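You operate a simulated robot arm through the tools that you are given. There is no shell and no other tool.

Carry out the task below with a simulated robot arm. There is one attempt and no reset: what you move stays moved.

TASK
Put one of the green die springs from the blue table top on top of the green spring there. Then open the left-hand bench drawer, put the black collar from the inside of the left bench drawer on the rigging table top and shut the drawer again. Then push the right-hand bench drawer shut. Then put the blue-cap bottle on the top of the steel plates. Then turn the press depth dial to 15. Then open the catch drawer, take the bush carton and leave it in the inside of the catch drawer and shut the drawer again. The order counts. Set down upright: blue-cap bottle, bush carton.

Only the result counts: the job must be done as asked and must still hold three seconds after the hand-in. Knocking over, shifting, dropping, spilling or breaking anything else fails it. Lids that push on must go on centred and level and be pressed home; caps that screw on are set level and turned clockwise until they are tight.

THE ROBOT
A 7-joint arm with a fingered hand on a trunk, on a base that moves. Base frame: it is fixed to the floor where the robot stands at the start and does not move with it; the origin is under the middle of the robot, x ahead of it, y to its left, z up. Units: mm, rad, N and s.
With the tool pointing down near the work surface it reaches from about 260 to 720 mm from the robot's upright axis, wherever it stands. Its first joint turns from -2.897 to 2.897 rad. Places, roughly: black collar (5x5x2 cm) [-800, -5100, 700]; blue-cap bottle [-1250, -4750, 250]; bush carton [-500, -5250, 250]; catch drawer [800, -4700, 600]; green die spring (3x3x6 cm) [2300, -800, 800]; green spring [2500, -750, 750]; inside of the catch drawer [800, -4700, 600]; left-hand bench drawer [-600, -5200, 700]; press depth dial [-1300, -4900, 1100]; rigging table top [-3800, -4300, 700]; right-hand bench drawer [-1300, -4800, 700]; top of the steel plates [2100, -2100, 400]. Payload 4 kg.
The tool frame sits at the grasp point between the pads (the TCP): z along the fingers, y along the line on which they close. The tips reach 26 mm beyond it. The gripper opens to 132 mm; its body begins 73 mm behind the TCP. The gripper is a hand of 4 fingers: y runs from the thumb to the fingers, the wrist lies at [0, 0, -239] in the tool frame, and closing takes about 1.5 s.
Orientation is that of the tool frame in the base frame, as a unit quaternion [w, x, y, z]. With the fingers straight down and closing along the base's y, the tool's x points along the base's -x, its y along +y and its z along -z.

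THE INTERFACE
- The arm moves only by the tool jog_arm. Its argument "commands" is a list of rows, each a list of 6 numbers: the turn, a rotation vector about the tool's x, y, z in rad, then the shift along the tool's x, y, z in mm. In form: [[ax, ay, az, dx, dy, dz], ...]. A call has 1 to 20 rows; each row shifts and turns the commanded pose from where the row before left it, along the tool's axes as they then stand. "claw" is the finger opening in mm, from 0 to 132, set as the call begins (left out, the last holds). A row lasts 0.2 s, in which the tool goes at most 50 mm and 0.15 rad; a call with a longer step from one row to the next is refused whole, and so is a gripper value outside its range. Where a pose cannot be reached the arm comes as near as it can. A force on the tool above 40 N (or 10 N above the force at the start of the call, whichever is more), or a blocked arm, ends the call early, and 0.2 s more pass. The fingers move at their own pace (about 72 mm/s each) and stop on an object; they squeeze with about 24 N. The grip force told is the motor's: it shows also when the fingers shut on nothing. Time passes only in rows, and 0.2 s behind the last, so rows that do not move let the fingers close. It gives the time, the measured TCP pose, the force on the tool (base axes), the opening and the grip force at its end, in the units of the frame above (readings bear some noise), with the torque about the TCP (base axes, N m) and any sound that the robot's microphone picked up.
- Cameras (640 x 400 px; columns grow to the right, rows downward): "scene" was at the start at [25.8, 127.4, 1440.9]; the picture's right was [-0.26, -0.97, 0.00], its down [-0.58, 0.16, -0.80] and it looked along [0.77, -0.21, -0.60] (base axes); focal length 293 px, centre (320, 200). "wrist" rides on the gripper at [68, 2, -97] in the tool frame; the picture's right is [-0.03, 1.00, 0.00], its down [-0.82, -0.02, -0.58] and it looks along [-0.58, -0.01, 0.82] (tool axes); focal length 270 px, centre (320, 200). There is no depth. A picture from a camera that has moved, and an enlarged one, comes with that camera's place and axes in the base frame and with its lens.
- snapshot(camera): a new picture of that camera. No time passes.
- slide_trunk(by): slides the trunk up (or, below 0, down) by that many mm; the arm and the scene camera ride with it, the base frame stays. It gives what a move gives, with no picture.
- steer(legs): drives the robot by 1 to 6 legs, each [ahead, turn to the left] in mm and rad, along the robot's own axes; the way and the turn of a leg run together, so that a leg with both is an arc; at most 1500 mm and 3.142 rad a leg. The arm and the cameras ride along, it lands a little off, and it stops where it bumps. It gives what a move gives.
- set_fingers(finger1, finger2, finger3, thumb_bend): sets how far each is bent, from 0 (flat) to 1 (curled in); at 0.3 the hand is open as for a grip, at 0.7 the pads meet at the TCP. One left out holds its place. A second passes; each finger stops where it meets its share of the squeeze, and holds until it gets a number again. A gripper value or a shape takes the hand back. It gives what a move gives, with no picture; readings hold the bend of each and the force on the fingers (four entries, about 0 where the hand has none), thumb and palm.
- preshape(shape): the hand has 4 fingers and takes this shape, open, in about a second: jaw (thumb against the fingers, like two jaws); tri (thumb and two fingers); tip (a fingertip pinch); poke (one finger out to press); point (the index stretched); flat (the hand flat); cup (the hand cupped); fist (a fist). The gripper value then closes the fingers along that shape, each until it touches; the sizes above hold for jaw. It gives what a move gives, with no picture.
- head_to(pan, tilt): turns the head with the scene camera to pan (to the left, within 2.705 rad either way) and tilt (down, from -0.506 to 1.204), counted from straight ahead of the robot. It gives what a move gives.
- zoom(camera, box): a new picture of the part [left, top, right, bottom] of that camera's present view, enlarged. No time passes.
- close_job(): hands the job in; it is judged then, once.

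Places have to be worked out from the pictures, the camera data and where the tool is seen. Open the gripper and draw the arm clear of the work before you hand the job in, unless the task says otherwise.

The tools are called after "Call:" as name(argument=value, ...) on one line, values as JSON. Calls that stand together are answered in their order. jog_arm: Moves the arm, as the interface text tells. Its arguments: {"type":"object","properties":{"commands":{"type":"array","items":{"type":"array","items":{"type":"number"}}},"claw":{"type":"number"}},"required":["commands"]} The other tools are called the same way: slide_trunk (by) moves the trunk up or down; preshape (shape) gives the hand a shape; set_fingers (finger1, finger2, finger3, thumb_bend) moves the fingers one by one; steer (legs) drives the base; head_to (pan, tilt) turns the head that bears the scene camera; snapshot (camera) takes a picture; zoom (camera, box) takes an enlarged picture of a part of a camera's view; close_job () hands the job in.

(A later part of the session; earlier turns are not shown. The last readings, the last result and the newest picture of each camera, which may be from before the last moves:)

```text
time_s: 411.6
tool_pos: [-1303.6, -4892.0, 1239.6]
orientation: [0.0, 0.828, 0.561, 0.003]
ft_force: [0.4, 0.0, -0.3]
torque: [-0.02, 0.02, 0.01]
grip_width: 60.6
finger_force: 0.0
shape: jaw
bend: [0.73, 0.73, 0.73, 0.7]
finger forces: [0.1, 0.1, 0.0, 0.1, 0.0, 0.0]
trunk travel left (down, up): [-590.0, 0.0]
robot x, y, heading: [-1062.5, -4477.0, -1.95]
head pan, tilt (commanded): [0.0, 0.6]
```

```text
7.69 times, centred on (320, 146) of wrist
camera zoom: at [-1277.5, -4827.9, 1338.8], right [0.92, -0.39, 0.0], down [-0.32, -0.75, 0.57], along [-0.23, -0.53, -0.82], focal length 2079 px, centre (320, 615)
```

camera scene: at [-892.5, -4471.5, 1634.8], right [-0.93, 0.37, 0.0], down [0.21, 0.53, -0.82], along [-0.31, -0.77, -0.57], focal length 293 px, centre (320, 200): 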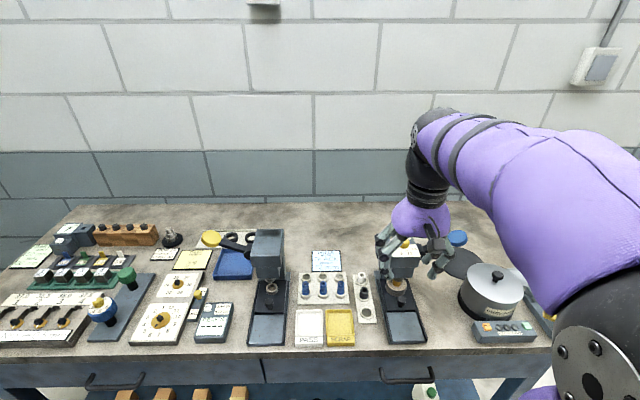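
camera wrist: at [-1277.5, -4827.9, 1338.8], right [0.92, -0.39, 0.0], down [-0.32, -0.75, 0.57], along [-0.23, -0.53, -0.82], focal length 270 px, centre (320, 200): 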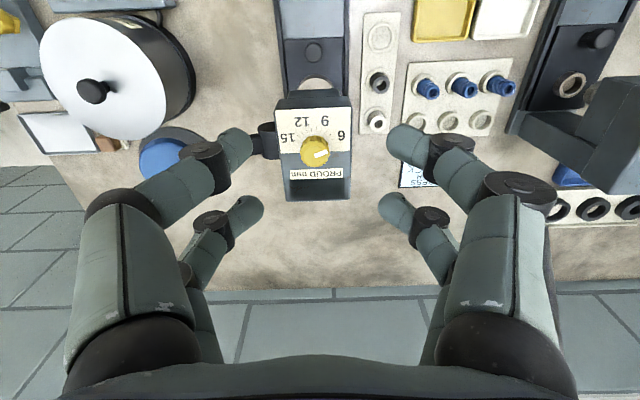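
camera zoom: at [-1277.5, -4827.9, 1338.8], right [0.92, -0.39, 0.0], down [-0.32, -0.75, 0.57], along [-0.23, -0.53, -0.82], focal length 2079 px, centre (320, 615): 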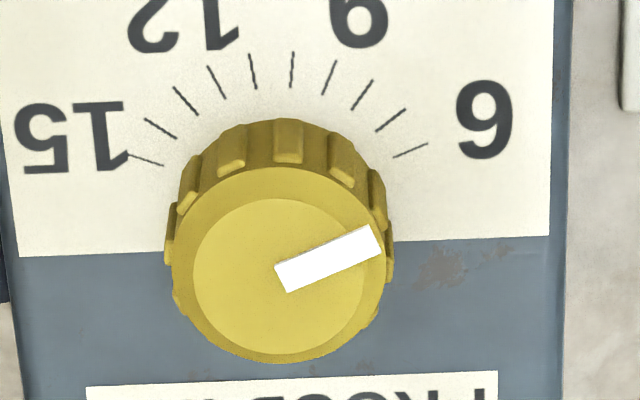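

The pointer stands exactly on 6, and the scale runs ±70°, so 15 is 140° counter-clockwise from here. I yaw the hand clockwise a bit, and place it so that the near finger pair will pinch the knob.

Call:
jog_arm(commands=[[0, 0, 0.15, 0, 0, 0], [0, 0, 0.15, 0, 0, 0], [0, 0, 0.15, 0, 0, 0], [0, 0, 0.15, 0, 0, 0], [0, 0, 0, -34.5, 12, 0], [0, 0, 0, -34.5, 12, 0], [0, 0, 0, 0, 0, 50]], claw=54)

Call:
snapshot(camera="wrist")

Call:
snapshot(camera="scene")

```text
time_s: 413.2
tool_pos: [-1348.2, -4951.3, 1188.9]
orientation: [-0.001, 0.957, 0.29, 0.002]
ft_force: [0.1, -0.9, 0.1]
torque: [0.0, -0.02, 0.02]
grip_width: 54.4
finger_force: 0.0
shape: jaw
bend: [0.73, 0.73, 0.73, 0.7]
finger forces: [0.1, 0.0, 0.0, 0.1, 0.1, 0.1]
trunk travel left (down, up): [-590.0, 0.0]
robot x, y, heading: [-1061.3, -4475.5, -1.956]
head pan, tilt (commanded): [0.0, 0.6]
```

```text
taken
camera wrist: at [-1289.8, -4912.7, 1287.0], right [0.54, -0.84, 0.0], down [-0.69, -0.44, 0.58], along [-0.49, -0.31, -0.82], focal length 270 px, centre (320, 200)
```

wrist: 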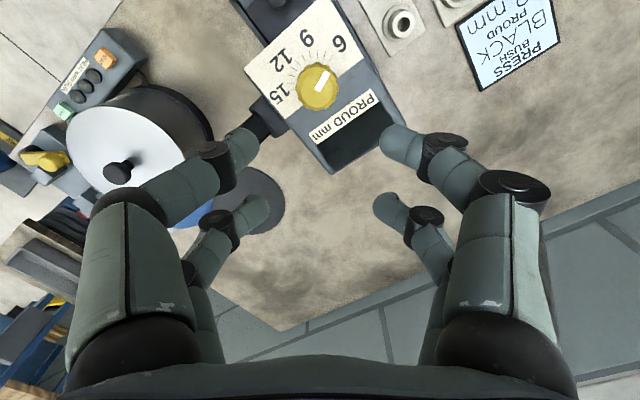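

```text
taken
camera scene: at [-929.2, -4562.7, 1634.9], right [-0.93, 0.37, 0.0], down [0.21, 0.52, -0.82], along [-0.31, -0.77, -0.57], focal length 293 px, centre (320, 200)
```

scene: 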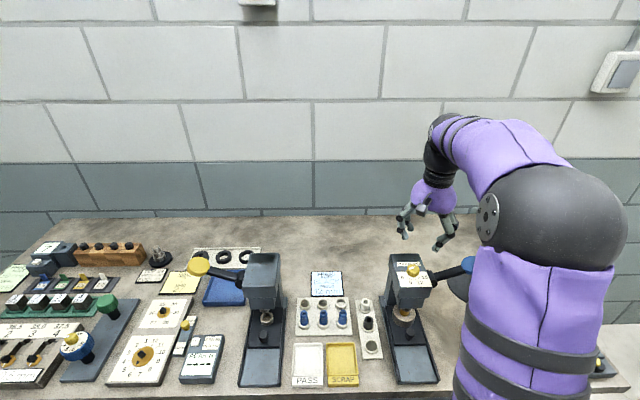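

The knob sits at tool (26, 0); I shift 7 mm so it lies in the near pair's plane and descend.

Call:
jog_arm(commands=[[0, 0, 0, 7, 0.4, 0], [0, 0, 0, 0, 0, 40], [0, 0, 0, 0, 0, 30], [0, 0, 0, 0, 0, 12]])

Call:
snapshot(camera="wrist")

Call:
zoom(camera="scene", box=[360, 190, 500, 310])

```text
time_s: 414.2
tool_pos: [-1340.4, -4946.1, 1108.4]
orientation: [-0.002, 0.957, 0.292, 0.001]
ft_force: [1.1, -0.3, 0.2]
torque: [0.01, -0.04, 0.01]
grip_width: 54.4
finger_force: 0.1
shape: jaw
bend: [0.73, 0.73, 0.73, 0.7]
finger forces: [0.0, 0.0, 0.0, 0.0, 0.0, 0.0]
trunk travel left (down, up): [-590.0, 0.0]
robot x, y, heading: [-1063.9, -4473.6, -1.957]
head pan, tilt (commanded): [0.0, 0.6]
```

```text
taken
camera wrist: at [-1283.3, -4908.6, 1206.0], right [0.54, -0.84, 0.0], down [-0.69, -0.44, 0.57], along [-0.49, -0.31, -0.82], focal length 270 px, centre (320, 200)
```

wrist: 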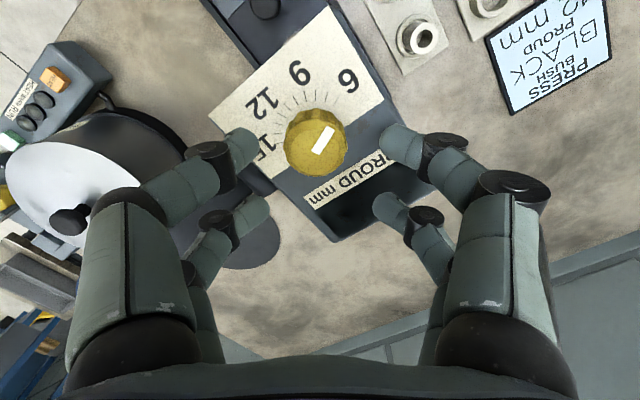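

```text
3.33 times, centred on (430, 250) of scene
camera zoom: at [-929.1, -4562.7, 1634.8], right [-0.93, 0.37, 0.0], down [0.21, 0.52, -0.82], along [-0.31, -0.77, -0.57], focal length 976 px, centre (-47, 33)
```

zoom: 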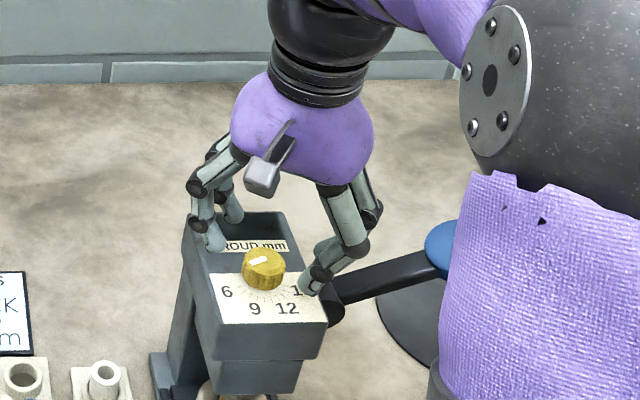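

The near finger pair straddles the knob. I lower 8 mm more and close gently.

Call:
jog_arm(commands=[[0, 0, 0, 0, 0, 5], [0, 0, 0, 0, 0, 3], [0, 0, 0, 0, 0, 0]])

Call:
jog_arm(commands=[[0, 0, 0, 0, 0, 0], [0, 0, 0, 0, 0, 0], [0, 0, 0, 0, 0, 0], [0, 0, 0, 0, 0, 0], [0, 0, 0, 0, 0, 0], [0, 0, 0, 0, 0, 0]], claw=0)

Call:
zoom(camera="wrist", box=[220, 80, 420, 230])

```text
time_s: 415.0
tool_pos: [-1342.4, -4946.3, 1099.1]
orientation: [-0.002, 0.957, 0.29, 0.001]
ft_force: [-0.1, -1.1, 0.6]
torque: [0.02, -0.01, 0.0]
grip_width: 54.5
finger_force: 0.0
shape: jaw
bend: [0.73, 0.73, 0.73, 0.7]
finger forces: [0.0, 0.0, 0.1, 0.1, 0.0, 0.0]
trunk travel left (down, up): [-590.0, 0.0]
robot x, y, heading: [-1059.6, -4476.8, -1.954]
head pan, tilt (commanded): [0.0, 0.6]
```

```text
time_s: 416.4
tool_pos: [-1340.8, -4946.0, 1100.5]
orientation: [-0.001, 0.956, 0.292, 0.001]
ft_force: [1.3, 1.6, -3.0]
torque: [0.02, 0.04, 0.04]
grip_width: 11.1
finger_force: 23.9
shape: jaw
bend: [0.73, 0.61, 0.61, 0.7]
finger forces: [20.7, 0.0, 0.0, 0.0, 21.2, 0.0]
trunk travel left (down, up): [-590.0, 0.0]
robot x, y, heading: [-1061.1, -4475.5, -1.951]
head pan, tilt (commanded): [0.0, 0.6]
```

```text
2.67 times, centred on (320, 155) of wrist
camera zoom: at [-1284.1, -4908.5, 1198.2], right [0.54, -0.84, 0.0], down [-0.69, -0.44, 0.57], along [-0.49, -0.31, -0.82], focal length 721 px, centre (320, 320)
```

zoom: 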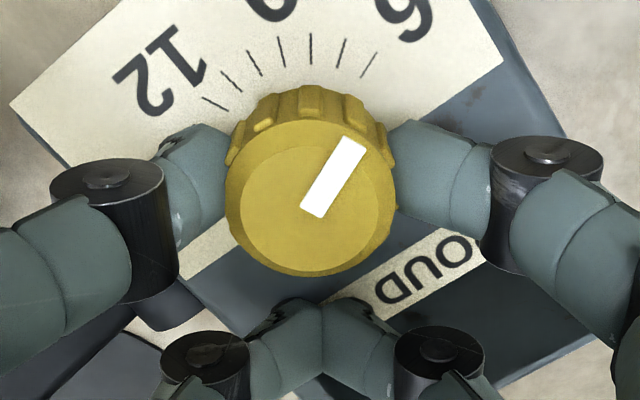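

A clean diametral pinch with about 21 N. I rotate counter-clockwise by 1.2 rad about the knob's axis.

Call:
jog_arm(commands=[[0, 0, -0.1, 0.08, 1.6, 0], [0, 0, -0.1, 0.08, 1.6, 0], [0, 0, -0.1, 0.08, 1.6, 0], [0, 0, -0.1, 0.08, 1.6, 0], [0, 0, -0.1, 0.08, 1.6, 0], [0, 0, -0.1, 0.08, 1.6, 0], [0, 0, -0.1, 0.08, 1.6, 0], [0, 0, -0.1, 0.08, 1.6, 0], [0, 0, -0.1, 0.08, 1.6, 0], [0, 0, -0.1, 0.08, 1.6, 0], [0, 0, -0.1, 0.08, 1.6, 0], [0, 0, -0.1, 0.08, 1.6, 0]])

Call:
snapshot(camera="wrist")

Call:
zoom(camera="wrist", box=[220, 80, 420, 230])

```text
time_s: 419.0
tool_pos: [-1325.3, -4951.1, 1100.4]
orientation: [0.0, 0.625, 0.781, 0.001]
ft_force: [3.6, 5.6, -5.5]
torque: [0.03, -0.09, -0.12]
grip_width: 10.3
finger_force: 23.6
shape: jaw
bend: [0.72, 0.61, 0.61, 0.7]
finger forces: [24.3, 0.0, 0.0, 0.1, 20.4, 0.1]
trunk travel left (down, up): [-590.0, 0.0]
robot x, y, heading: [-1062.5, -4479.5, -1.953]
head pan, tilt (commanded): [0.0, 0.6]
```

```text
taken
camera wrist: at [-1338.4, -4883.8, 1198.4], right [0.98, 0.19, 0.0], down [0.16, -0.8, 0.58], along [0.11, -0.56, -0.82], focal length 270 px, centre (320, 200)
```

wrist: 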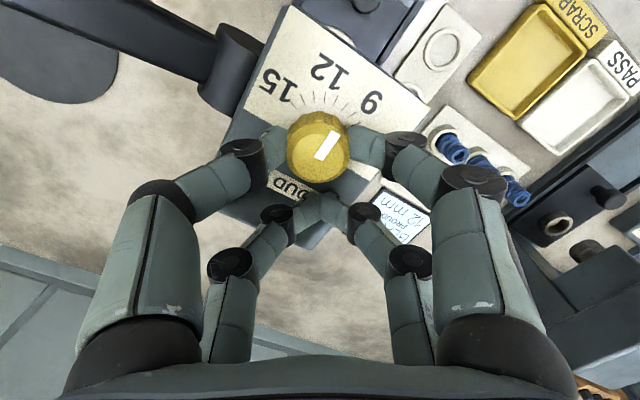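

```text
2.67 times, centred on (320, 155) of wrist
camera zoom: at [-1338.4, -4883.8, 1198.4], right [0.98, 0.19, 0.0], down [0.16, -0.8, 0.58], along [0.11, -0.56, -0.82], focal length 721 px, centre (320, 320)
```

zoom: 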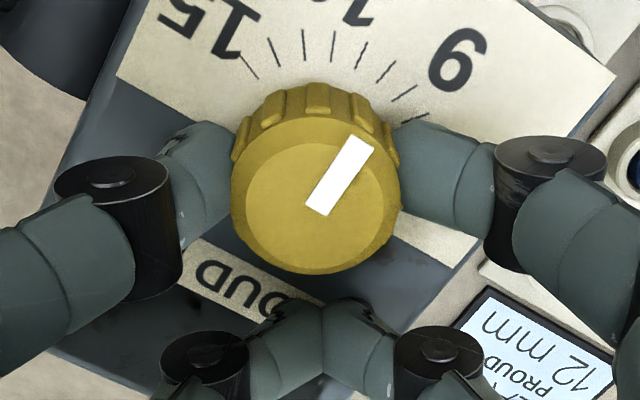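

The knob turned with the hand to about 10.4. I continue counter-clockwise for the remaining ~1.24 rad, in two parts.

Call:
jog_arm(commands=[[0, 0, -0.1, 0.08, 1.6, 0], [0, 0, -0.1, 0.08, 1.6, 0], [0, 0, -0.1, 0.08, 1.6, 0], [0, 0, -0.1, 0.08, 1.6, 0], [0, 0, -0.1, 0.08, 1.6, 0], [0, 0, -0.1, 0.08, 1.6, 0], [0, 0, -0.1, 0.08, 1.6, 0]])

Call:
zoom(camera="wrist", box=[220, 80, 420, 230])

Call:
snapshot(camera="scene")

```text
time_s: 420.6
tool_pos: [-1316.7, -4947.1, 1100.1]
orientation: [0.001, 0.319, 0.948, 0.002]
ft_force: [0.9, 6.9, -5.0]
torque: [0.12, -0.08, -0.12]
grip_width: 10.5
finger_force: 24.0
shape: jaw
bend: [0.72, 0.61, 0.61, 0.7]
finger forces: [25.4, 0.0, 0.0, 0.0, 19.4, 0.0]
trunk travel left (down, up): [-590.0, 0.0]
robot x, y, heading: [-1062.3, -4475.5, -1.954]
head pan, tilt (commanded): [0.0, 0.6]
```

```text
2.67 times, centred on (320, 155) of wrist
camera zoom: at [-1369.8, -4902.3, 1198.3], right [0.62, 0.78, 0.0], down [0.64, -0.51, 0.58], along [0.45, -0.36, -0.82], focal length 721 px, centre (320, 320)
```

zoom: 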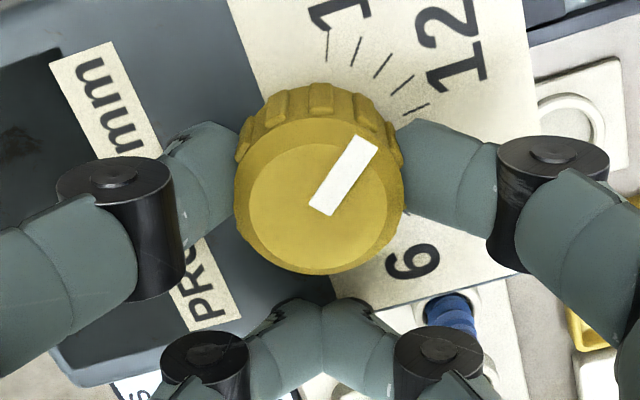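

```text
taken
camera scene: at [-929.0, -4561.9, 1634.8], right [-0.93, 0.37, 0.0], down [0.21, 0.52, -0.83], along [-0.31, -0.77, -0.56], focal length 293 px, centre (320, 200)
```

scene: 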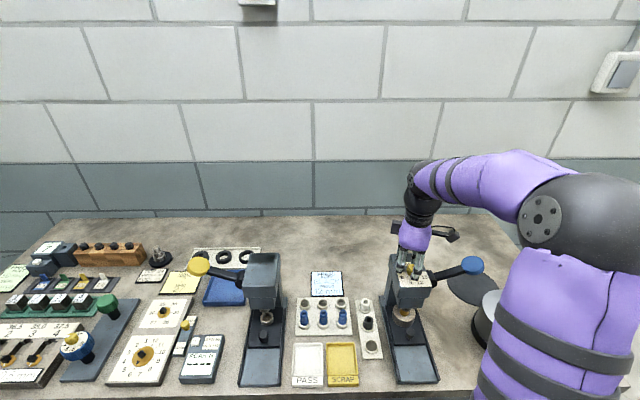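

The pointer reads 13 now, as computed. I turn the remaining 31° (0.543 rad).

Call:
jog_arm(commands=[[0, 0, -0.1, 0.08, 1.6, 0], [0, 0, -0.1, 0.08, 1.6, 0], [0, 0, -0.1, 0.08, 1.6, 0], [0, 0, -0.1, 0.08, 1.6, 0], [0, 0, -0.1, 0.08, 1.6, 0], [0, 0, -0.043, 0.02, 0.7, 0], [0, 0, 0, 0, 0, 0]])

Call:
zoom(camera="wrist", box=[220, 60, 420, 230])

```text
time_s: 422.2
tool_pos: [-1312.6, -4937.6, 1100.1]
orientation: [0.001, 0.054, 0.999, 0.002]
ft_force: [0.9, 5.4, -6.8]
torque: [0.14, -0.14, -0.28]
grip_width: 9.8
finger_force: 23.7
shape: jaw
bend: [0.72, 0.61, 0.61, 0.7]
finger forces: [23.4, 0.1, 0.0, 0.0, 19.8, 0.0]
trunk travel left (down, up): [-590.0, 0.0]
robot x, y, heading: [-1062.0, -4474.9, -1.958]
head pan, tilt (commanded): [0.0, 0.6]
```

```text
2.35 times, centred on (320, 145) of wrist
camera zoom: at [-1381.0, -4928.0, 1198.5], right [0.13, 0.99, 0.0], down [0.81, -0.11, 0.58], along [0.57, -0.07, -0.81], focal length 636 px, centre (320, 329)
```

zoom: 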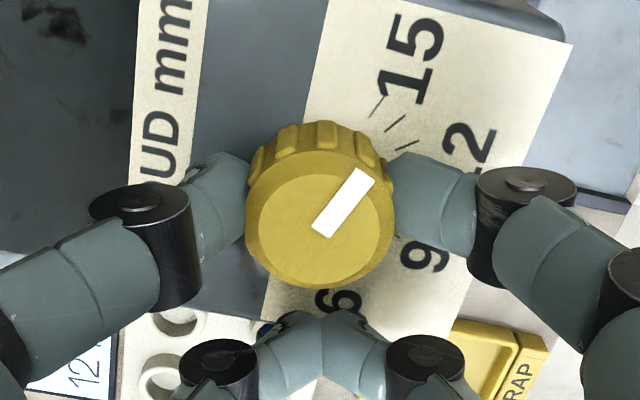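

The pointer lines up with the 15 tick. I open the fingers, raise the hand and check the reading from a clear view.

Call:
jog_arm(commands=[[0, 0, 0, 0, 0, 0], [0, 0, 0, 0, 0, 0], [0, 0, 0, 0, 0, 0], [0, 0, 0, 0, 0, 0], [0, 0, 0, 0, 0, -10], [0, 0, 0, 0, 0, -20], [0, 0, 0, 0, 0, -40], [0, 0, 0, 0, 0, -50]], claw=54)

Call:
snapshot(camera="wrist")

Call:
zoom(camera="wrist", box=[285, 60, 365, 130])

```text
time_s: 424.0
tool_pos: [-1314.6, -4937.6, 1220.6]
orientation: [0.001, 0.054, 0.999, 0.001]
ft_force: [0.2, -0.1, 0.1]
torque: [0.0, 0.02, 0.01]
grip_width: 53.7
finger_force: 0.0
shape: jaw
bend: [0.73, 0.73, 0.73, 0.7]
finger forces: [0.0, 0.1, 0.1, 0.0, 0.0, 0.1]
trunk travel left (down, up): [-590.0, 0.0]
robot x, y, heading: [-1061.2, -4476.1, -1.956]
head pan, tilt (commanded): [0.0, 0.6]
```

```text
taken
camera wrist: at [-1382.0, -4927.4, 1319.7], right [0.13, 0.99, 0.0], down [0.81, -0.11, 0.58], along [0.57, -0.07, -0.82], focal length 270 px, centre (320, 200)
```

wrist: 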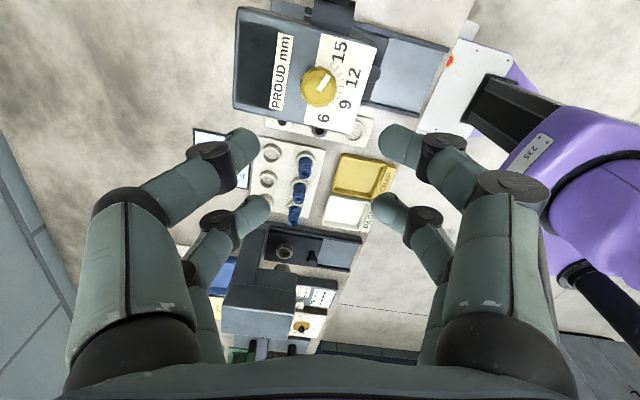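

```text
5.71 times, centred on (325, 95) of wrist
camera zoom: at [-1382.0, -4927.4, 1319.7], right [0.13, 0.99, 0.0], down [0.81, -0.11, 0.58], along [0.57, -0.07, -0.82], focal length 1544 px, centre (291, 800)
```

zoom: 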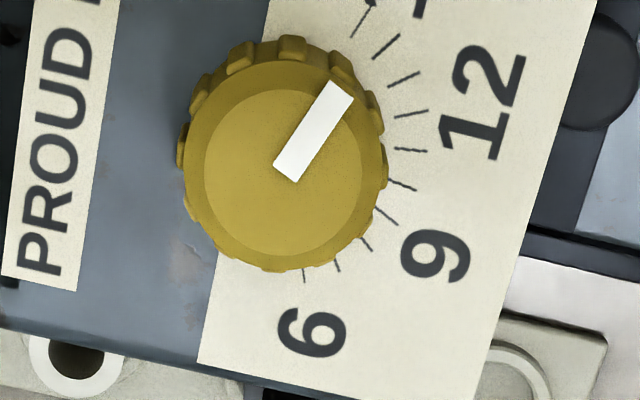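

From this angle it reads about 14.9. I turn the hand back to its neutral yaw and take a second reading to be sure.

Call:
jog_arm(commands=[[0, 0, 0, 0, 0, -20], [0, 0, 0.15, 0, 0, 0], [0, 0, 0.15, 0, 0, 0], [0, 0, 0.15, 0, 0, 0], [0, 0, 0.15, 0, 0, 0], [0, 0, 0.15, 0, 0, 0], [0, 0, 0.15, 0, 0, 0], [0, 0, 0.15, 0, 0, 0], [0, 0, 0.15, 0, 0, 0], [0, 0, 0.15, 0, 0, 0], [0, 0, 0.15, 0, 0, 0], [0, 0, 0.15, 0, 0, 0], [0, 0, 0.15, 0, 0, 0], [0, 0, 0.04, 0, 0, 0]])

Call:
snapshot(camera="wrist")

```text
time_s: 427.0
tool_pos: [-1315.3, -4938.7, 1239.2]
orientation: [-0.001, 0.828, 0.561, 0.001]
ft_force: [-0.2, 0.6, 0.3]
torque: [0.0, -0.02, -0.01]
grip_width: 53.4
finger_force: 0.0
shape: jaw
bend: [0.73, 0.73, 0.73, 0.7]
finger forces: [0.1, 0.0, 0.0, 0.1, 0.0, 0.1]
trunk travel left (down, up): [-590.0, 0.0]
robot x, y, heading: [-1062.2, -4475.7, -1.951]
head pan, tilt (commanded): [0.0, 0.6]
```

```text
taken
camera wrist: at [-1287.1, -4874.9, 1338.3], right [0.92, -0.39, 0.0], down [-0.32, -0.75, 0.57], along [-0.23, -0.53, -0.82], focal length 270 px, centre (320, 200)
```

wrist: 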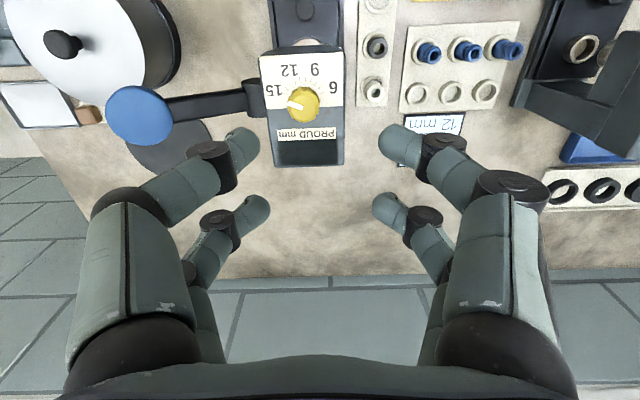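

I zoom on the scale for the second reading.

Call:
zoom(camera="wrist", box=[272, 65, 336, 125])

```text
6.67 times, centred on (304, 95) of wrist
camera zoom: at [-1287.1, -4874.9, 1338.3], right [0.92, -0.39, 0.0], down [-0.32, -0.75, 0.57], along [-0.23, -0.53, -0.82], focal length 1802 px, centre (427, 900)
```

zoom: 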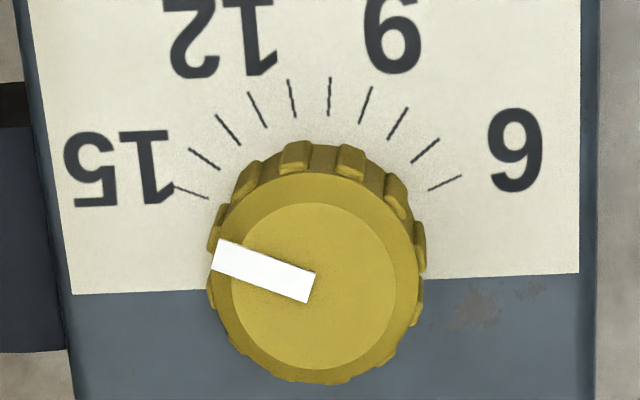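

The dial reads 15 (within about 0.1). Now the last part: the catch drawer. I back away from the bench and drive over to the left-wall bench.

Call:
steer(legs=[[-420, 0], [0, 1.585], [880, 0]])

Call:
head_to(pan=0.0, tilt=0.6)

Call:
snapshot(camera="scene")

Call:
snapshot(camera="wrist")

```text
time_s: 438.2
tool_pos: [396.0, -4618.6, 1239.7]
orientation: [-0.002, 0.169, 0.986, 0.001]
ft_force: [0.0, 0.8, 0.8]
torque: [0.02, -0.01, 0.0]
grip_width: 53.7
finger_force: 0.1
shape: jaw
bend: [0.73, 0.73, 0.73, 0.7]
finger forces: [0.1, 0.0, 0.0, 0.0, 0.0, 0.0]
trunk travel left (down, up): [-590.0, 0.0]
robot x, y, heading: [-75.3, -4383.1, -0.346]
head pan, tilt (commanded): [0.0, 0.6]
```

```text
time_s: 438.8
tool_pos: [396.2, -4619.4, 1239.7]
orientation: [-0.002, 0.17, 0.985, 0.001]
ft_force: [0.6, 0.5, 0.3]
torque: [0.0, 0.0, 0.01]
grip_width: 53.5
finger_force: 0.1
shape: jaw
bend: [0.73, 0.73, 0.73, 0.7]
finger forces: [0.1, 0.0, 0.1, 0.1, 0.0, 0.0]
trunk travel left (down, up): [-590.0, 0.0]
robot x, y, heading: [-78.8, -4385.1, -0.347]
head pan, tilt (commanded): [0.0, 0.6]
```

```text
taken
camera scene: at [4.5, -4252.7, 1634.8], right [-0.34, -0.94, 0.0], down [-0.53, 0.19, -0.82], along [0.78, -0.28, -0.57], focal length 293 px, centre (320, 200)
```

scene: 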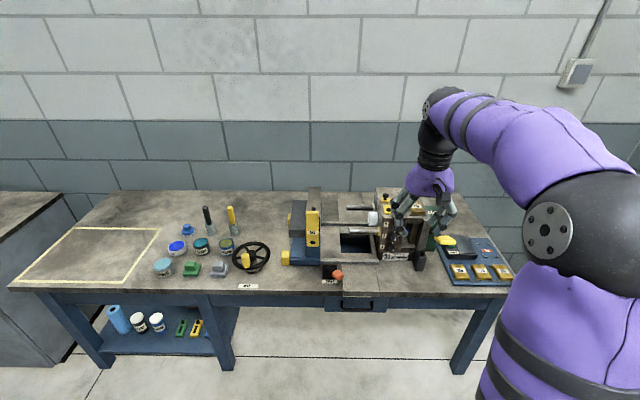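

```text
taken
camera wrist: at [332.0, -4593.3, 1338.3], right [0.36, 0.93, 0.0], down [0.76, -0.29, 0.57], along [0.54, -0.2, -0.82], focal length 270 px, centre (320, 200)
```

wrist: 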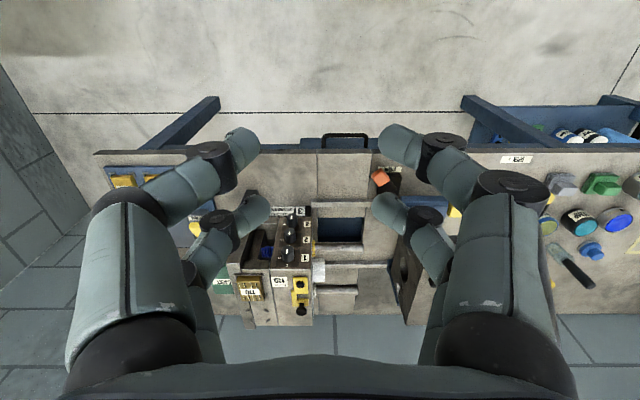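

I see the catch drawer under the bench with its handle, below an opening in the bench top. I zoom in.

Call:
zoom(camera="scene", box=[290, 240, 450, 340])

Call:
zoom(camera="wrist", box=[260, 110, 440, 290])

```text
4.00 times, centred on (370, 290) of scene
camera zoom: at [4.5, -4252.7, 1634.8], right [-0.34, -0.94, 0.0], down [-0.53, 0.19, -0.82], along [0.78, -0.28, -0.57], focal length 1171 px, centre (120, -160)
```

zoom: 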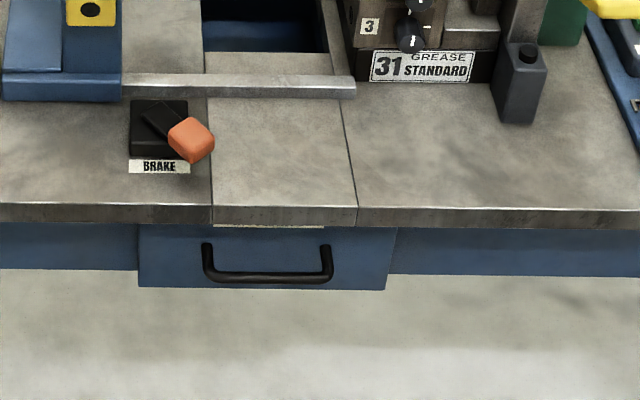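

```text
2.22 times, centred on (350, 200) of wrist
camera zoom: at [332.0, -4593.3, 1338.3], right [0.36, 0.93, 0.0], down [0.76, -0.29, 0.57], along [0.54, -0.2, -0.82], focal length 601 px, centre (253, 200)
```

zoom: 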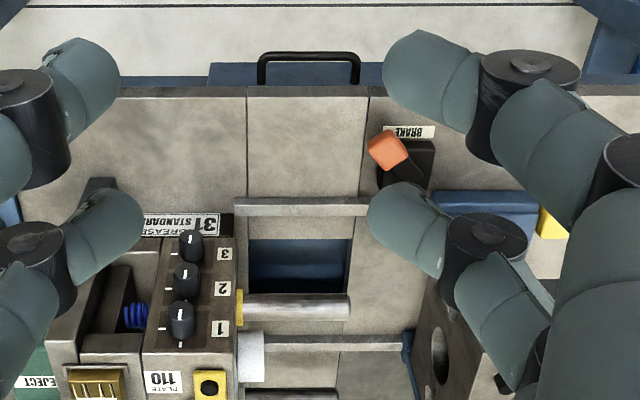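

The handle bar is at about (614, -4626, 643). I lower the trunk, retract, and pivot the hand forward as before.

Call:
slide_trunk(by=-450)

Call:
jog_arm(commands=[[0, 0, 0, 45, 0, 0], [0, 0, 0, 45, 0, 0], [0, 0, 0, 45, 0, 0], [0, 0, 0, 45, 0, 0], [0, -0.15, 0, -35.7, 0, -2.7], [0, -0.15, 0, -35.7, 0, -2.7], [0, -0.15, 0, -35.7, 0, -2.7], [0, -0.15, 0, -35.7, 0, -2.7], [0, -0.15, 0, -35.7, 0, -2.7], [0, -0.15, 0, -35.7, 0, -2.7], [0, -0.15, 0, -35.7, 0, -2.7], [0, -0.15, 0, -35.7, 0, -2.7]], claw=80)

Call:
snapshot(camera="scene")

```text
refused: -450 is not a number from -400 to 400
```

```text
time_s: 441.4
tool_pos: [435.9, -4633.1, 1394.4]
orientation: [0.557, 0.139, 0.814, -0.094]
ft_force: [-1.0, 1.0, 0.1]
torque: [-0.02, -0.04, -0.03]
grip_width: 79.5
finger_force: 0.1
shape: jaw
bend: [0.71, 0.71, 0.71, 0.7]
finger forces: [0.0, 0.0, 0.0, 0.1, 0.0, 0.1]
trunk travel left (down, up): [-590.0, 0.0]
robot x, y, heading: [-75.5, -4382.9, -0.341]
head pan, tilt (commanded): [0.0, 0.6]
```

```text
taken
camera scene: at [4.3, -4252.8, 1634.9], right [-0.34, -0.94, 0.0], down [-0.53, 0.19, -0.83], along [0.78, -0.28, -0.56], focal length 293 px, centre (320, 200)
```

scene: 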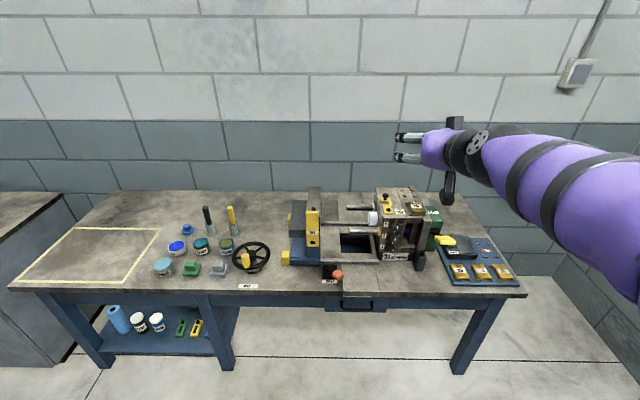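

The slide must be done in parts; the pivot itself worked. I lower the trunk in two steps, then level the hand and roll it 90°.

Call:
slide_trunk(by=-400)

Call:
slide_trunk(by=-60)

Call:
jog_arm(commands=[[0, -0.1, 0, -10, 0, 0], [0, -0.1, 0, -10, 0, 0], [0, -0.1, 0, -10, 0, 0], [0, 0, -0.15, 0, 0, 0], [0, 0, -0.15, 0, 0, 0], [0, 0, -0.15, 0, 0, 0], [0, 0, -0.15, 0, 0, 0], [0, 0, -0.15, 0, 0, 0], [0, 0, -0.15, 0, 0, 0], [0, 0, -0.15, 0, 0, 0], [0, 0, -0.15, 0, 0, 0], [0, 0, -0.15, 0, 0, 0], [0, 0, -0.15, 0, 0, 0], [0, 0, -0.07, 0, 0, 0]])

Call:
snapshot(camera="scene")

Call:
snapshot(camera="wrist")

```text
time_s: 445.2
tool_pos: [435.2, -4632.3, 993.0]
orientation: [0.555, 0.141, 0.815, -0.095]
ft_force: [-0.2, -0.7, -0.8]
torque: [0.02, -0.03, 0.03]
grip_width: 79.2
finger_force: 0.1
shape: jaw
bend: [0.71, 0.71, 0.71, 0.7]
finger forces: [0.1, 0.0, 0.0, 0.1, 0.0, 0.0]
trunk travel left (down, up): [-190.0, 400.0]
robot x, y, heading: [-76.6, -4385.6, -0.343]
head pan, tilt (commanded): [0.0, 0.6]
```

```text
time_s: 446.2
tool_pos: [436.1, -4631.7, 932.7]
orientation: [0.555, 0.14, 0.814, -0.095]
ft_force: [0.5, -0.4, -0.4]
torque: [0.0, 0.0, 0.04]
grip_width: 79.9
finger_force: 0.1
shape: jaw
bend: [0.71, 0.71, 0.71, 0.7]
finger forces: [0.1, 0.0, 0.0, 0.0, 0.1, 0.1]
trunk travel left (down, up): [-130.0, 460.0]
robot x, y, heading: [-78.2, -4384.4, -0.344]
head pan, tilt (commanded): [0.0, 0.6]
```

```text
time_s: 449.2
tool_pos: [443.6, -4634.8, 962.0]
orientation: [0.392, -0.423, 0.599, -0.556]
ft_force: [0.3, -0.9, -0.8]
torque: [0.01, 0.01, -0.03]
grip_width: 79.3
finger_force: 0.1
shape: jaw
bend: [0.71, 0.71, 0.71, 0.7]
finger forces: [0.0, 0.1, 0.1, 0.0, 0.1, 0.0]
trunk travel left (down, up): [-130.0, 460.0]
robot x, y, heading: [-73.9, -4384.6, -0.343]
head pan, tilt (commanded): [0.0, 0.6]
```

```text
taken
camera scene: at [4.3, -4252.6, 1174.8], right [-0.34, -0.94, 0.0], down [-0.53, 0.19, -0.82], along [0.78, -0.28, -0.57], focal length 293 px, centre (320, 200)
```

scene: 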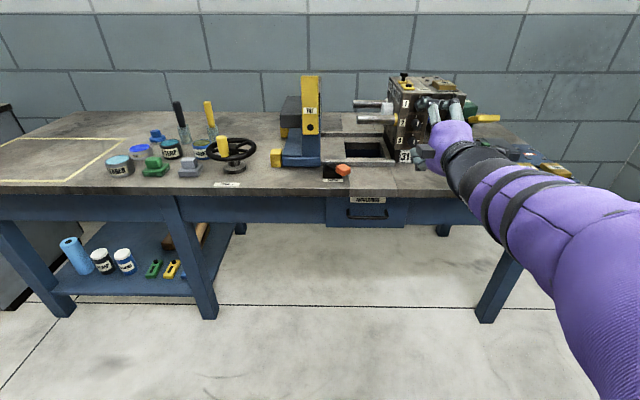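

```text
taken
camera wrist: at [329.1, -4666.1, 968.8], right [-0.06, 0.05, -1.0], down [-0.27, 0.96, 0.06], along [0.96, 0.27, -0.05], focal length 270 px, centre (320, 200)
```

wrist: 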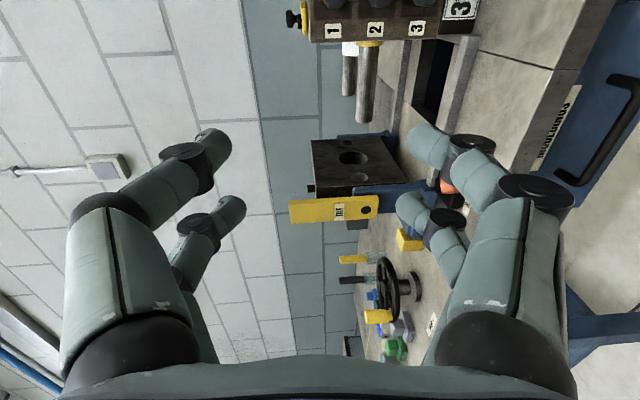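

The hand is level with vertical closing. I lower it to handle height and move to about 60 mm in front of the handle.

Call:
jog_arm(commands=[[0, 0, 0, -8.4, 38.9, 0], [0, 0, 0, -8.4, 38.9, 0], [0, 0, 0, -8.4, 38.9, 0], [0, 0, 0, -8.4, 38.9, 0], [0, 0, 0, -8.4, 38.9, 0], [0, 0, 0, -8.4, 38.9, 0], [0, 0, 0, -8.4, 38.9, 0], [0, 0, 0, -8.4, 38.9, 0], [0, 0, 0, 0, 0, 40], [0, 0, 0, 0, 0, 40], [0, 0, 0, 0, 0, 40]])

Call:
snapshot(camera="wrist")

Call:
snapshot(camera="scene")

```text
time_s: 451.6
tool_pos: [574.1, -4617.8, 691.5]
orientation: [0.394, -0.421, 0.6, -0.555]
ft_force: [0.0, 0.9, 0.3]
torque: [0.02, 0.01, 0.02]
grip_width: 80.1
finger_force: 0.1
shape: jaw
bend: [0.71, 0.71, 0.71, 0.7]
finger forces: [0.1, 0.1, 0.0, 0.0, 0.0, 0.0]
out of reach, approached as far as the arm can: row 5, 6, 7, 8
trunk travel left (down, up): [-130.0, 460.0]
robot x, y, heading: [-72.7, -4388.3, -0.348]
head pan, tilt (commanded): [0.0, 0.6]
```

```text
taken
camera wrist: at [460.3, -4648.3, 697.8], right [-0.06, 0.05, -1.0], down [-0.27, 0.96, 0.07], along [0.96, 0.27, -0.04], focal length 270 px, centre (320, 200)
```

wrist: 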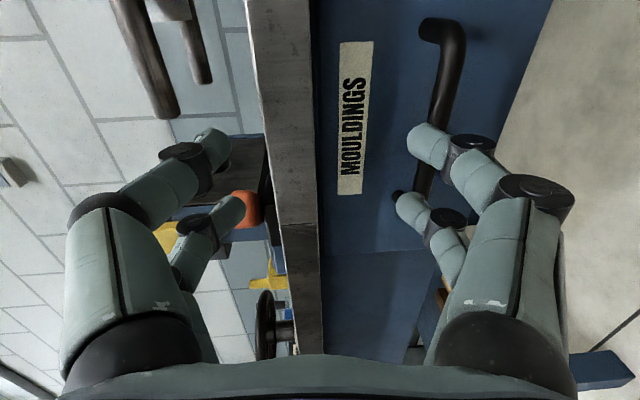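

```text
taken
camera scene: at [4.1, -4252.6, 1174.9], right [-0.34, -0.94, 0.0], down [-0.53, 0.19, -0.83], along [0.78, -0.28, -0.56], focal length 293 px, centre (320, 200)
```

scene: 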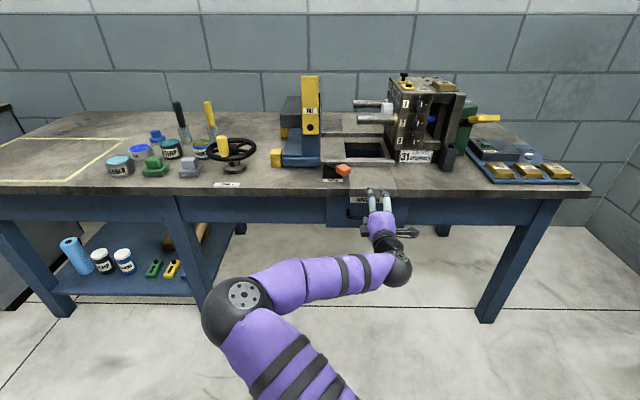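

The arm swung its elbow outward but the hand is level, about 50 mm above the handle. I retreat 35 mm, then lower with the trunk.

Call:
jog_arm(commands=[[0, 0, 0, 0, 0, -20], [0, 0, 0, 0, 0, -15]])

Call:
slide_trunk(by=-48)

Call:
snapshot(camera="wrist")

```text
time_s: 452.2
tool_pos: [540.7, -4604.3, 695.3]
orientation: [0.394, -0.422, 0.6, -0.554]
ft_force: [0.3, 0.8, 0.4]
torque: [-0.01, 0.01, 0.02]
grip_width: 79.8
finger_force: 0.0
shape: jaw
bend: [0.71, 0.71, 0.71, 0.7]
finger forces: [0.0, 0.1, 0.0, 0.0, 0.1, 0.0]
trunk travel left (down, up): [-130.0, 460.0]
robot x, y, heading: [-81.2, -4386.2, -0.346]
head pan, tilt (commanded): [0.0, 0.6]
```

```text
time_s: 453.1
tool_pos: [539.6, -4605.6, 647.0]
orientation: [0.393, -0.422, 0.599, -0.556]
ft_force: [0.6, 0.0, 0.4]
torque: [0.03, 0.03, -0.02]
grip_width: 79.9
finger_force: 0.1
shape: jaw
bend: [0.71, 0.71, 0.71, 0.7]
finger forces: [0.0, 0.0, 0.0, 0.0, 0.0, 0.1]
trunk travel left (down, up): [-82.0, 508.0]
robot x, y, heading: [-74.7, -4389.9, -0.343]
head pan, tilt (commanded): [0.0, 0.6]
```

```text
taken
camera wrist: at [426.6, -4636.0, 653.4], right [-0.06, 0.05, -1.0], down [-0.27, 0.96, 0.07], along [0.96, 0.27, -0.04], focal length 270 px, centre (320, 200)
```

wrist: 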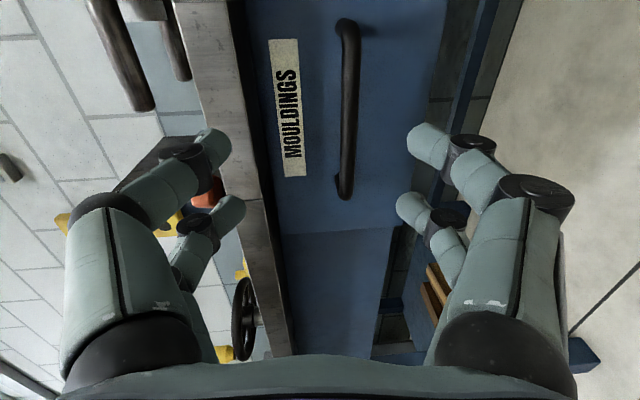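

The bar is 18 mm below and 20 mm right of the tool axis. I narrow the opening, correct, and move forward onto the bar.

Call:
slide_trunk(by=-17)

Call:
jog_arm(commands=[[0, 0, 0, 16, 0, 0], [0, 0, 0, 0, 0, 20], [0, 0, 0, 0, 0, 20]], claw=60)

Call:
snapshot(camera="wrist")

```text
time_s: 453.8
tool_pos: [540.9, -4604.7, 629.0]
orientation: [0.393, -0.423, 0.599, -0.555]
ft_force: [-0.1, -0.1, -0.6]
torque: [0.01, 0.02, 0.03]
grip_width: 79.9
finger_force: 0.1
shape: jaw
bend: [0.71, 0.71, 0.71, 0.7]
finger forces: [0.1, 0.0, 0.0, 0.0, 0.0, 0.0]
trunk travel left (down, up): [-65.0, 525.0]
robot x, y, heading: [-73.9, -4383.7, -0.341]
head pan, tilt (commanded): [0.0, 0.6]
```

```text
time_s: 454.6
tool_pos: [572.8, -4632.7, 627.1]
orientation: [0.394, -0.422, 0.599, -0.554]
ft_force: [0.5, -0.5, 0.9]
torque: [-0.01, -0.01, -0.01]
grip_width: 60.5
finger_force: 0.1
shape: jaw
bend: [0.73, 0.73, 0.73, 0.7]
finger forces: [0.1, 0.0, 0.0, 0.0, 0.1, 0.0]
trunk travel left (down, up): [-65.0, 525.0]
robot x, y, heading: [-73.8, -4384.6, -0.343]
head pan, tilt (commanded): [0.0, 0.6]
```

```text
taken
camera wrist: at [459.0, -4664.3, 632.8], right [-0.06, 0.05, -1.0], down [-0.27, 0.96, 0.07], along [0.96, 0.27, -0.04], focal length 270 px, centre (320, 200)
```

wrist: 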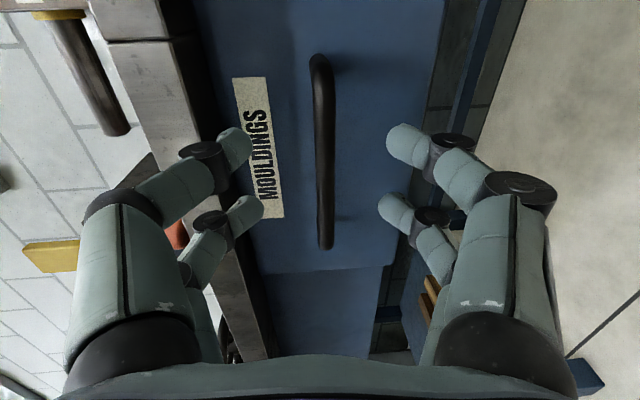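

The bar is centred. I go forward 32 mm and close.

Call:
jog_arm(commands=[[0, 0, 0, 0, 0, 16], [0, 0, 0, 0, 0, 16], [0, 0, 0, 0, 0, 0]])

Call:
jog_arm(commands=[[0, 0, 0, 0, 0, 0], [0, 0, 0, 0, 0, 0], [0, 0, 0, 0, 0, 0], [0, 0, 0, 0, 0, 0], [0, 0, 0, 0, 0, 0], [0, 0, 0, 0, 0, 0]], claw=0)

Call:
snapshot(camera="wrist")

```text
time_s: 455.4
tool_pos: [602.9, -4644.1, 625.4]
orientation: [0.394, -0.422, 0.599, -0.555]
ft_force: [0.2, 0.7, 0.5]
torque: [-0.02, -0.02, 0.03]
grip_width: 61.0
finger_force: 0.0
shape: jaw
bend: [0.73, 0.73, 0.73, 0.7]
finger forces: [0.0, 0.0, 0.0, 0.1, 0.1, 0.0]
trunk travel left (down, up): [-65.0, 525.0]
robot x, y, heading: [-77.8, -4387.6, -0.349]
head pan, tilt (commanded): [0.0, 0.6]
```

```text
time_s: 456.8
tool_pos: [603.5, -4643.8, 624.3]
orientation: [0.393, -0.421, 0.6, -0.555]
ft_force: [7.6, -3.9, -0.6]
torque: [-0.02, -0.01, 0.06]
grip_width: 2.6
finger_force: 24.2
shape: jaw
bend: [0.72, 0.72, 0.7, 0.7]
finger forces: [19.6, 20.4, 20.5, 0.0, 19.5, 0.1]
trunk travel left (down, up): [-65.0, 525.0]
robot x, y, heading: [-76.7, -4381.0, -0.347]
head pan, tilt (commanded): [0.0, 0.6]
```

```text
taken
camera wrist: at [489.4, -4675.0, 630.7], right [-0.06, 0.05, -1.0], down [-0.27, 0.96, 0.07], along [0.96, 0.27, -0.05], focal length 270 px, centre (320, 200)
```

wrist: 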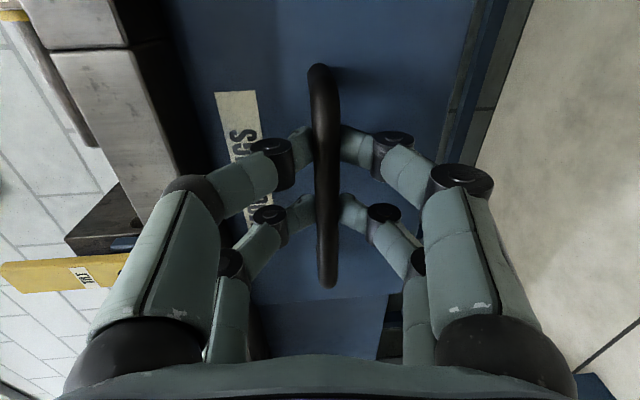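

All four digits grip the bar. I pull the catch drawer open by backing the base.

Call:
steer(legs=[[-120, 0]])

Call:
steer(legs=[[-100, 0]])

Call:
snapshot(camera="scene")

Call:
snapshot(camera="wrist")

```text
time_s: 458.0
tool_pos: [493.2, -4603.0, 623.7]
orientation: [0.394, -0.423, 0.599, -0.554]
ft_force: [4.9, 4.1, -1.8]
torque: [0.01, 0.04, 0.11]
grip_width: 2.6
finger_force: 23.9
shape: jaw
bend: [0.72, 0.72, 0.71, 0.71]
finger forces: [19.7, 21.1, 20.8, 0.1, 19.3, 0.0]
trunk travel left (down, up): [-65.0, 525.0]
robot x, y, heading: [-191.7, -4342.0, -0.349]
head pan, tilt (commanded): [0.0, 0.6]
```

```text
time_s: 459.1
tool_pos: [396.9, -4566.8, 622.6]
orientation: [0.395, -0.424, 0.598, -0.553]
ft_force: [6.9, 8.7, -0.8]
torque: [0.02, -0.02, 0.24]
grip_width: 2.7
finger_force: 23.7
shape: jaw
bend: [0.72, 0.72, 0.71, 0.71]
finger forces: [18.9, 20.4, 20.2, 0.1, 18.8, 0.0]
trunk travel left (down, up): [-65.0, 525.0]
robot x, y, heading: [-284.9, -4306.2, -0.343]
head pan, tilt (commanded): [0.0, 0.6]
```

```text
taken
camera scene: at [-202.3, -4177.6, 1109.7], right [-0.34, -0.94, 0.0], down [-0.53, 0.19, -0.82], along [0.78, -0.28, -0.57], focal length 293 px, centre (320, 200)
```

scene: 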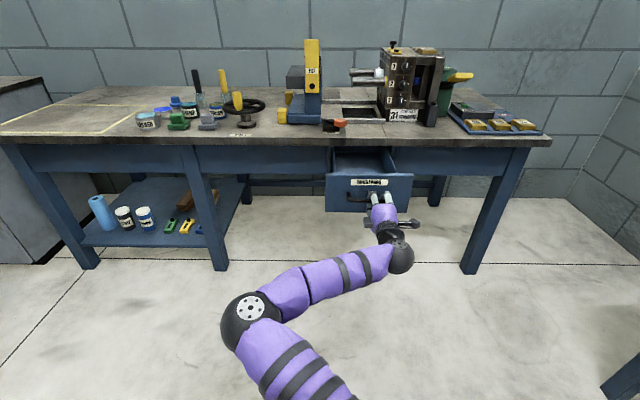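

```text
taken
camera wrist: at [283.9, -4598.5, 630.8], right [-0.06, 0.05, -1.0], down [-0.27, 0.96, 0.07], along [0.96, 0.28, -0.05], focal length 270 px, centre (320, 200)
```

wrist: 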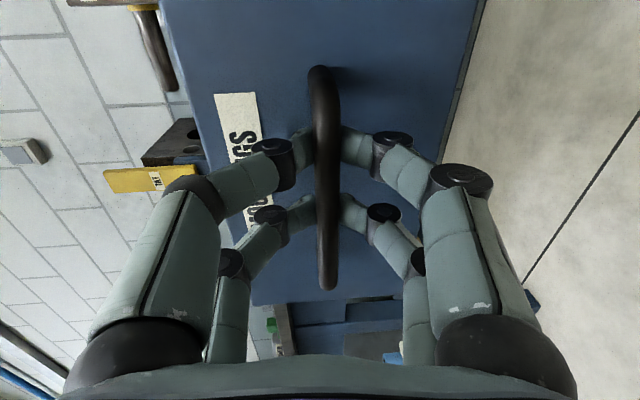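

The drawer is about 220 mm out and moving easily. I pull a little more.

Call:
steer(legs=[[-60, 0]])

Call:
zoom(camera="scene", box=[280, 90, 460, 220])

```text
time_s: 460.1
tool_pos: [341.4, -4546.6, 624.2]
orientation: [0.396, -0.425, 0.597, -0.553]
ft_force: [5.9, 6.5, -0.2]
torque: [0.03, -0.06, 0.18]
grip_width: 2.6
finger_force: 23.7
shape: jaw
bend: [0.72, 0.72, 0.71, 0.72]
finger forces: [17.8, 19.1, 18.5, 0.0, 17.8, 0.0]
trunk travel left (down, up): [-65.0, 525.0]
robot x, y, heading: [-341.5, -4286.2, -0.349]
head pan, tilt (commanded): [0.0, 0.6]
```

```text
3.08 times, centred on (370, 155) of scene
camera zoom: at [-258.4, -4157.7, 1109.8], right [-0.34, -0.94, 0.0], down [-0.53, 0.19, -0.82], along [0.78, -0.28, -0.57], focal length 901 px, centre (166, 338)
```

zoom: 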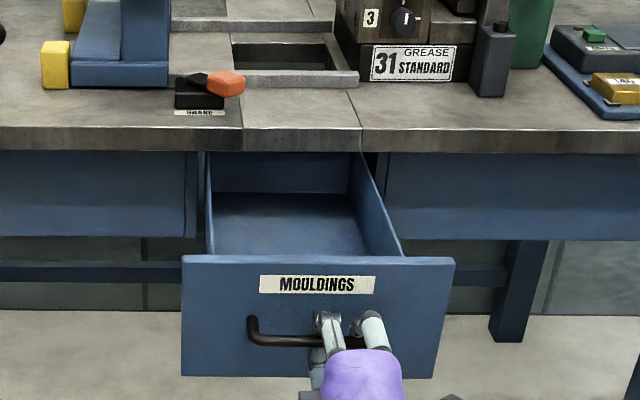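

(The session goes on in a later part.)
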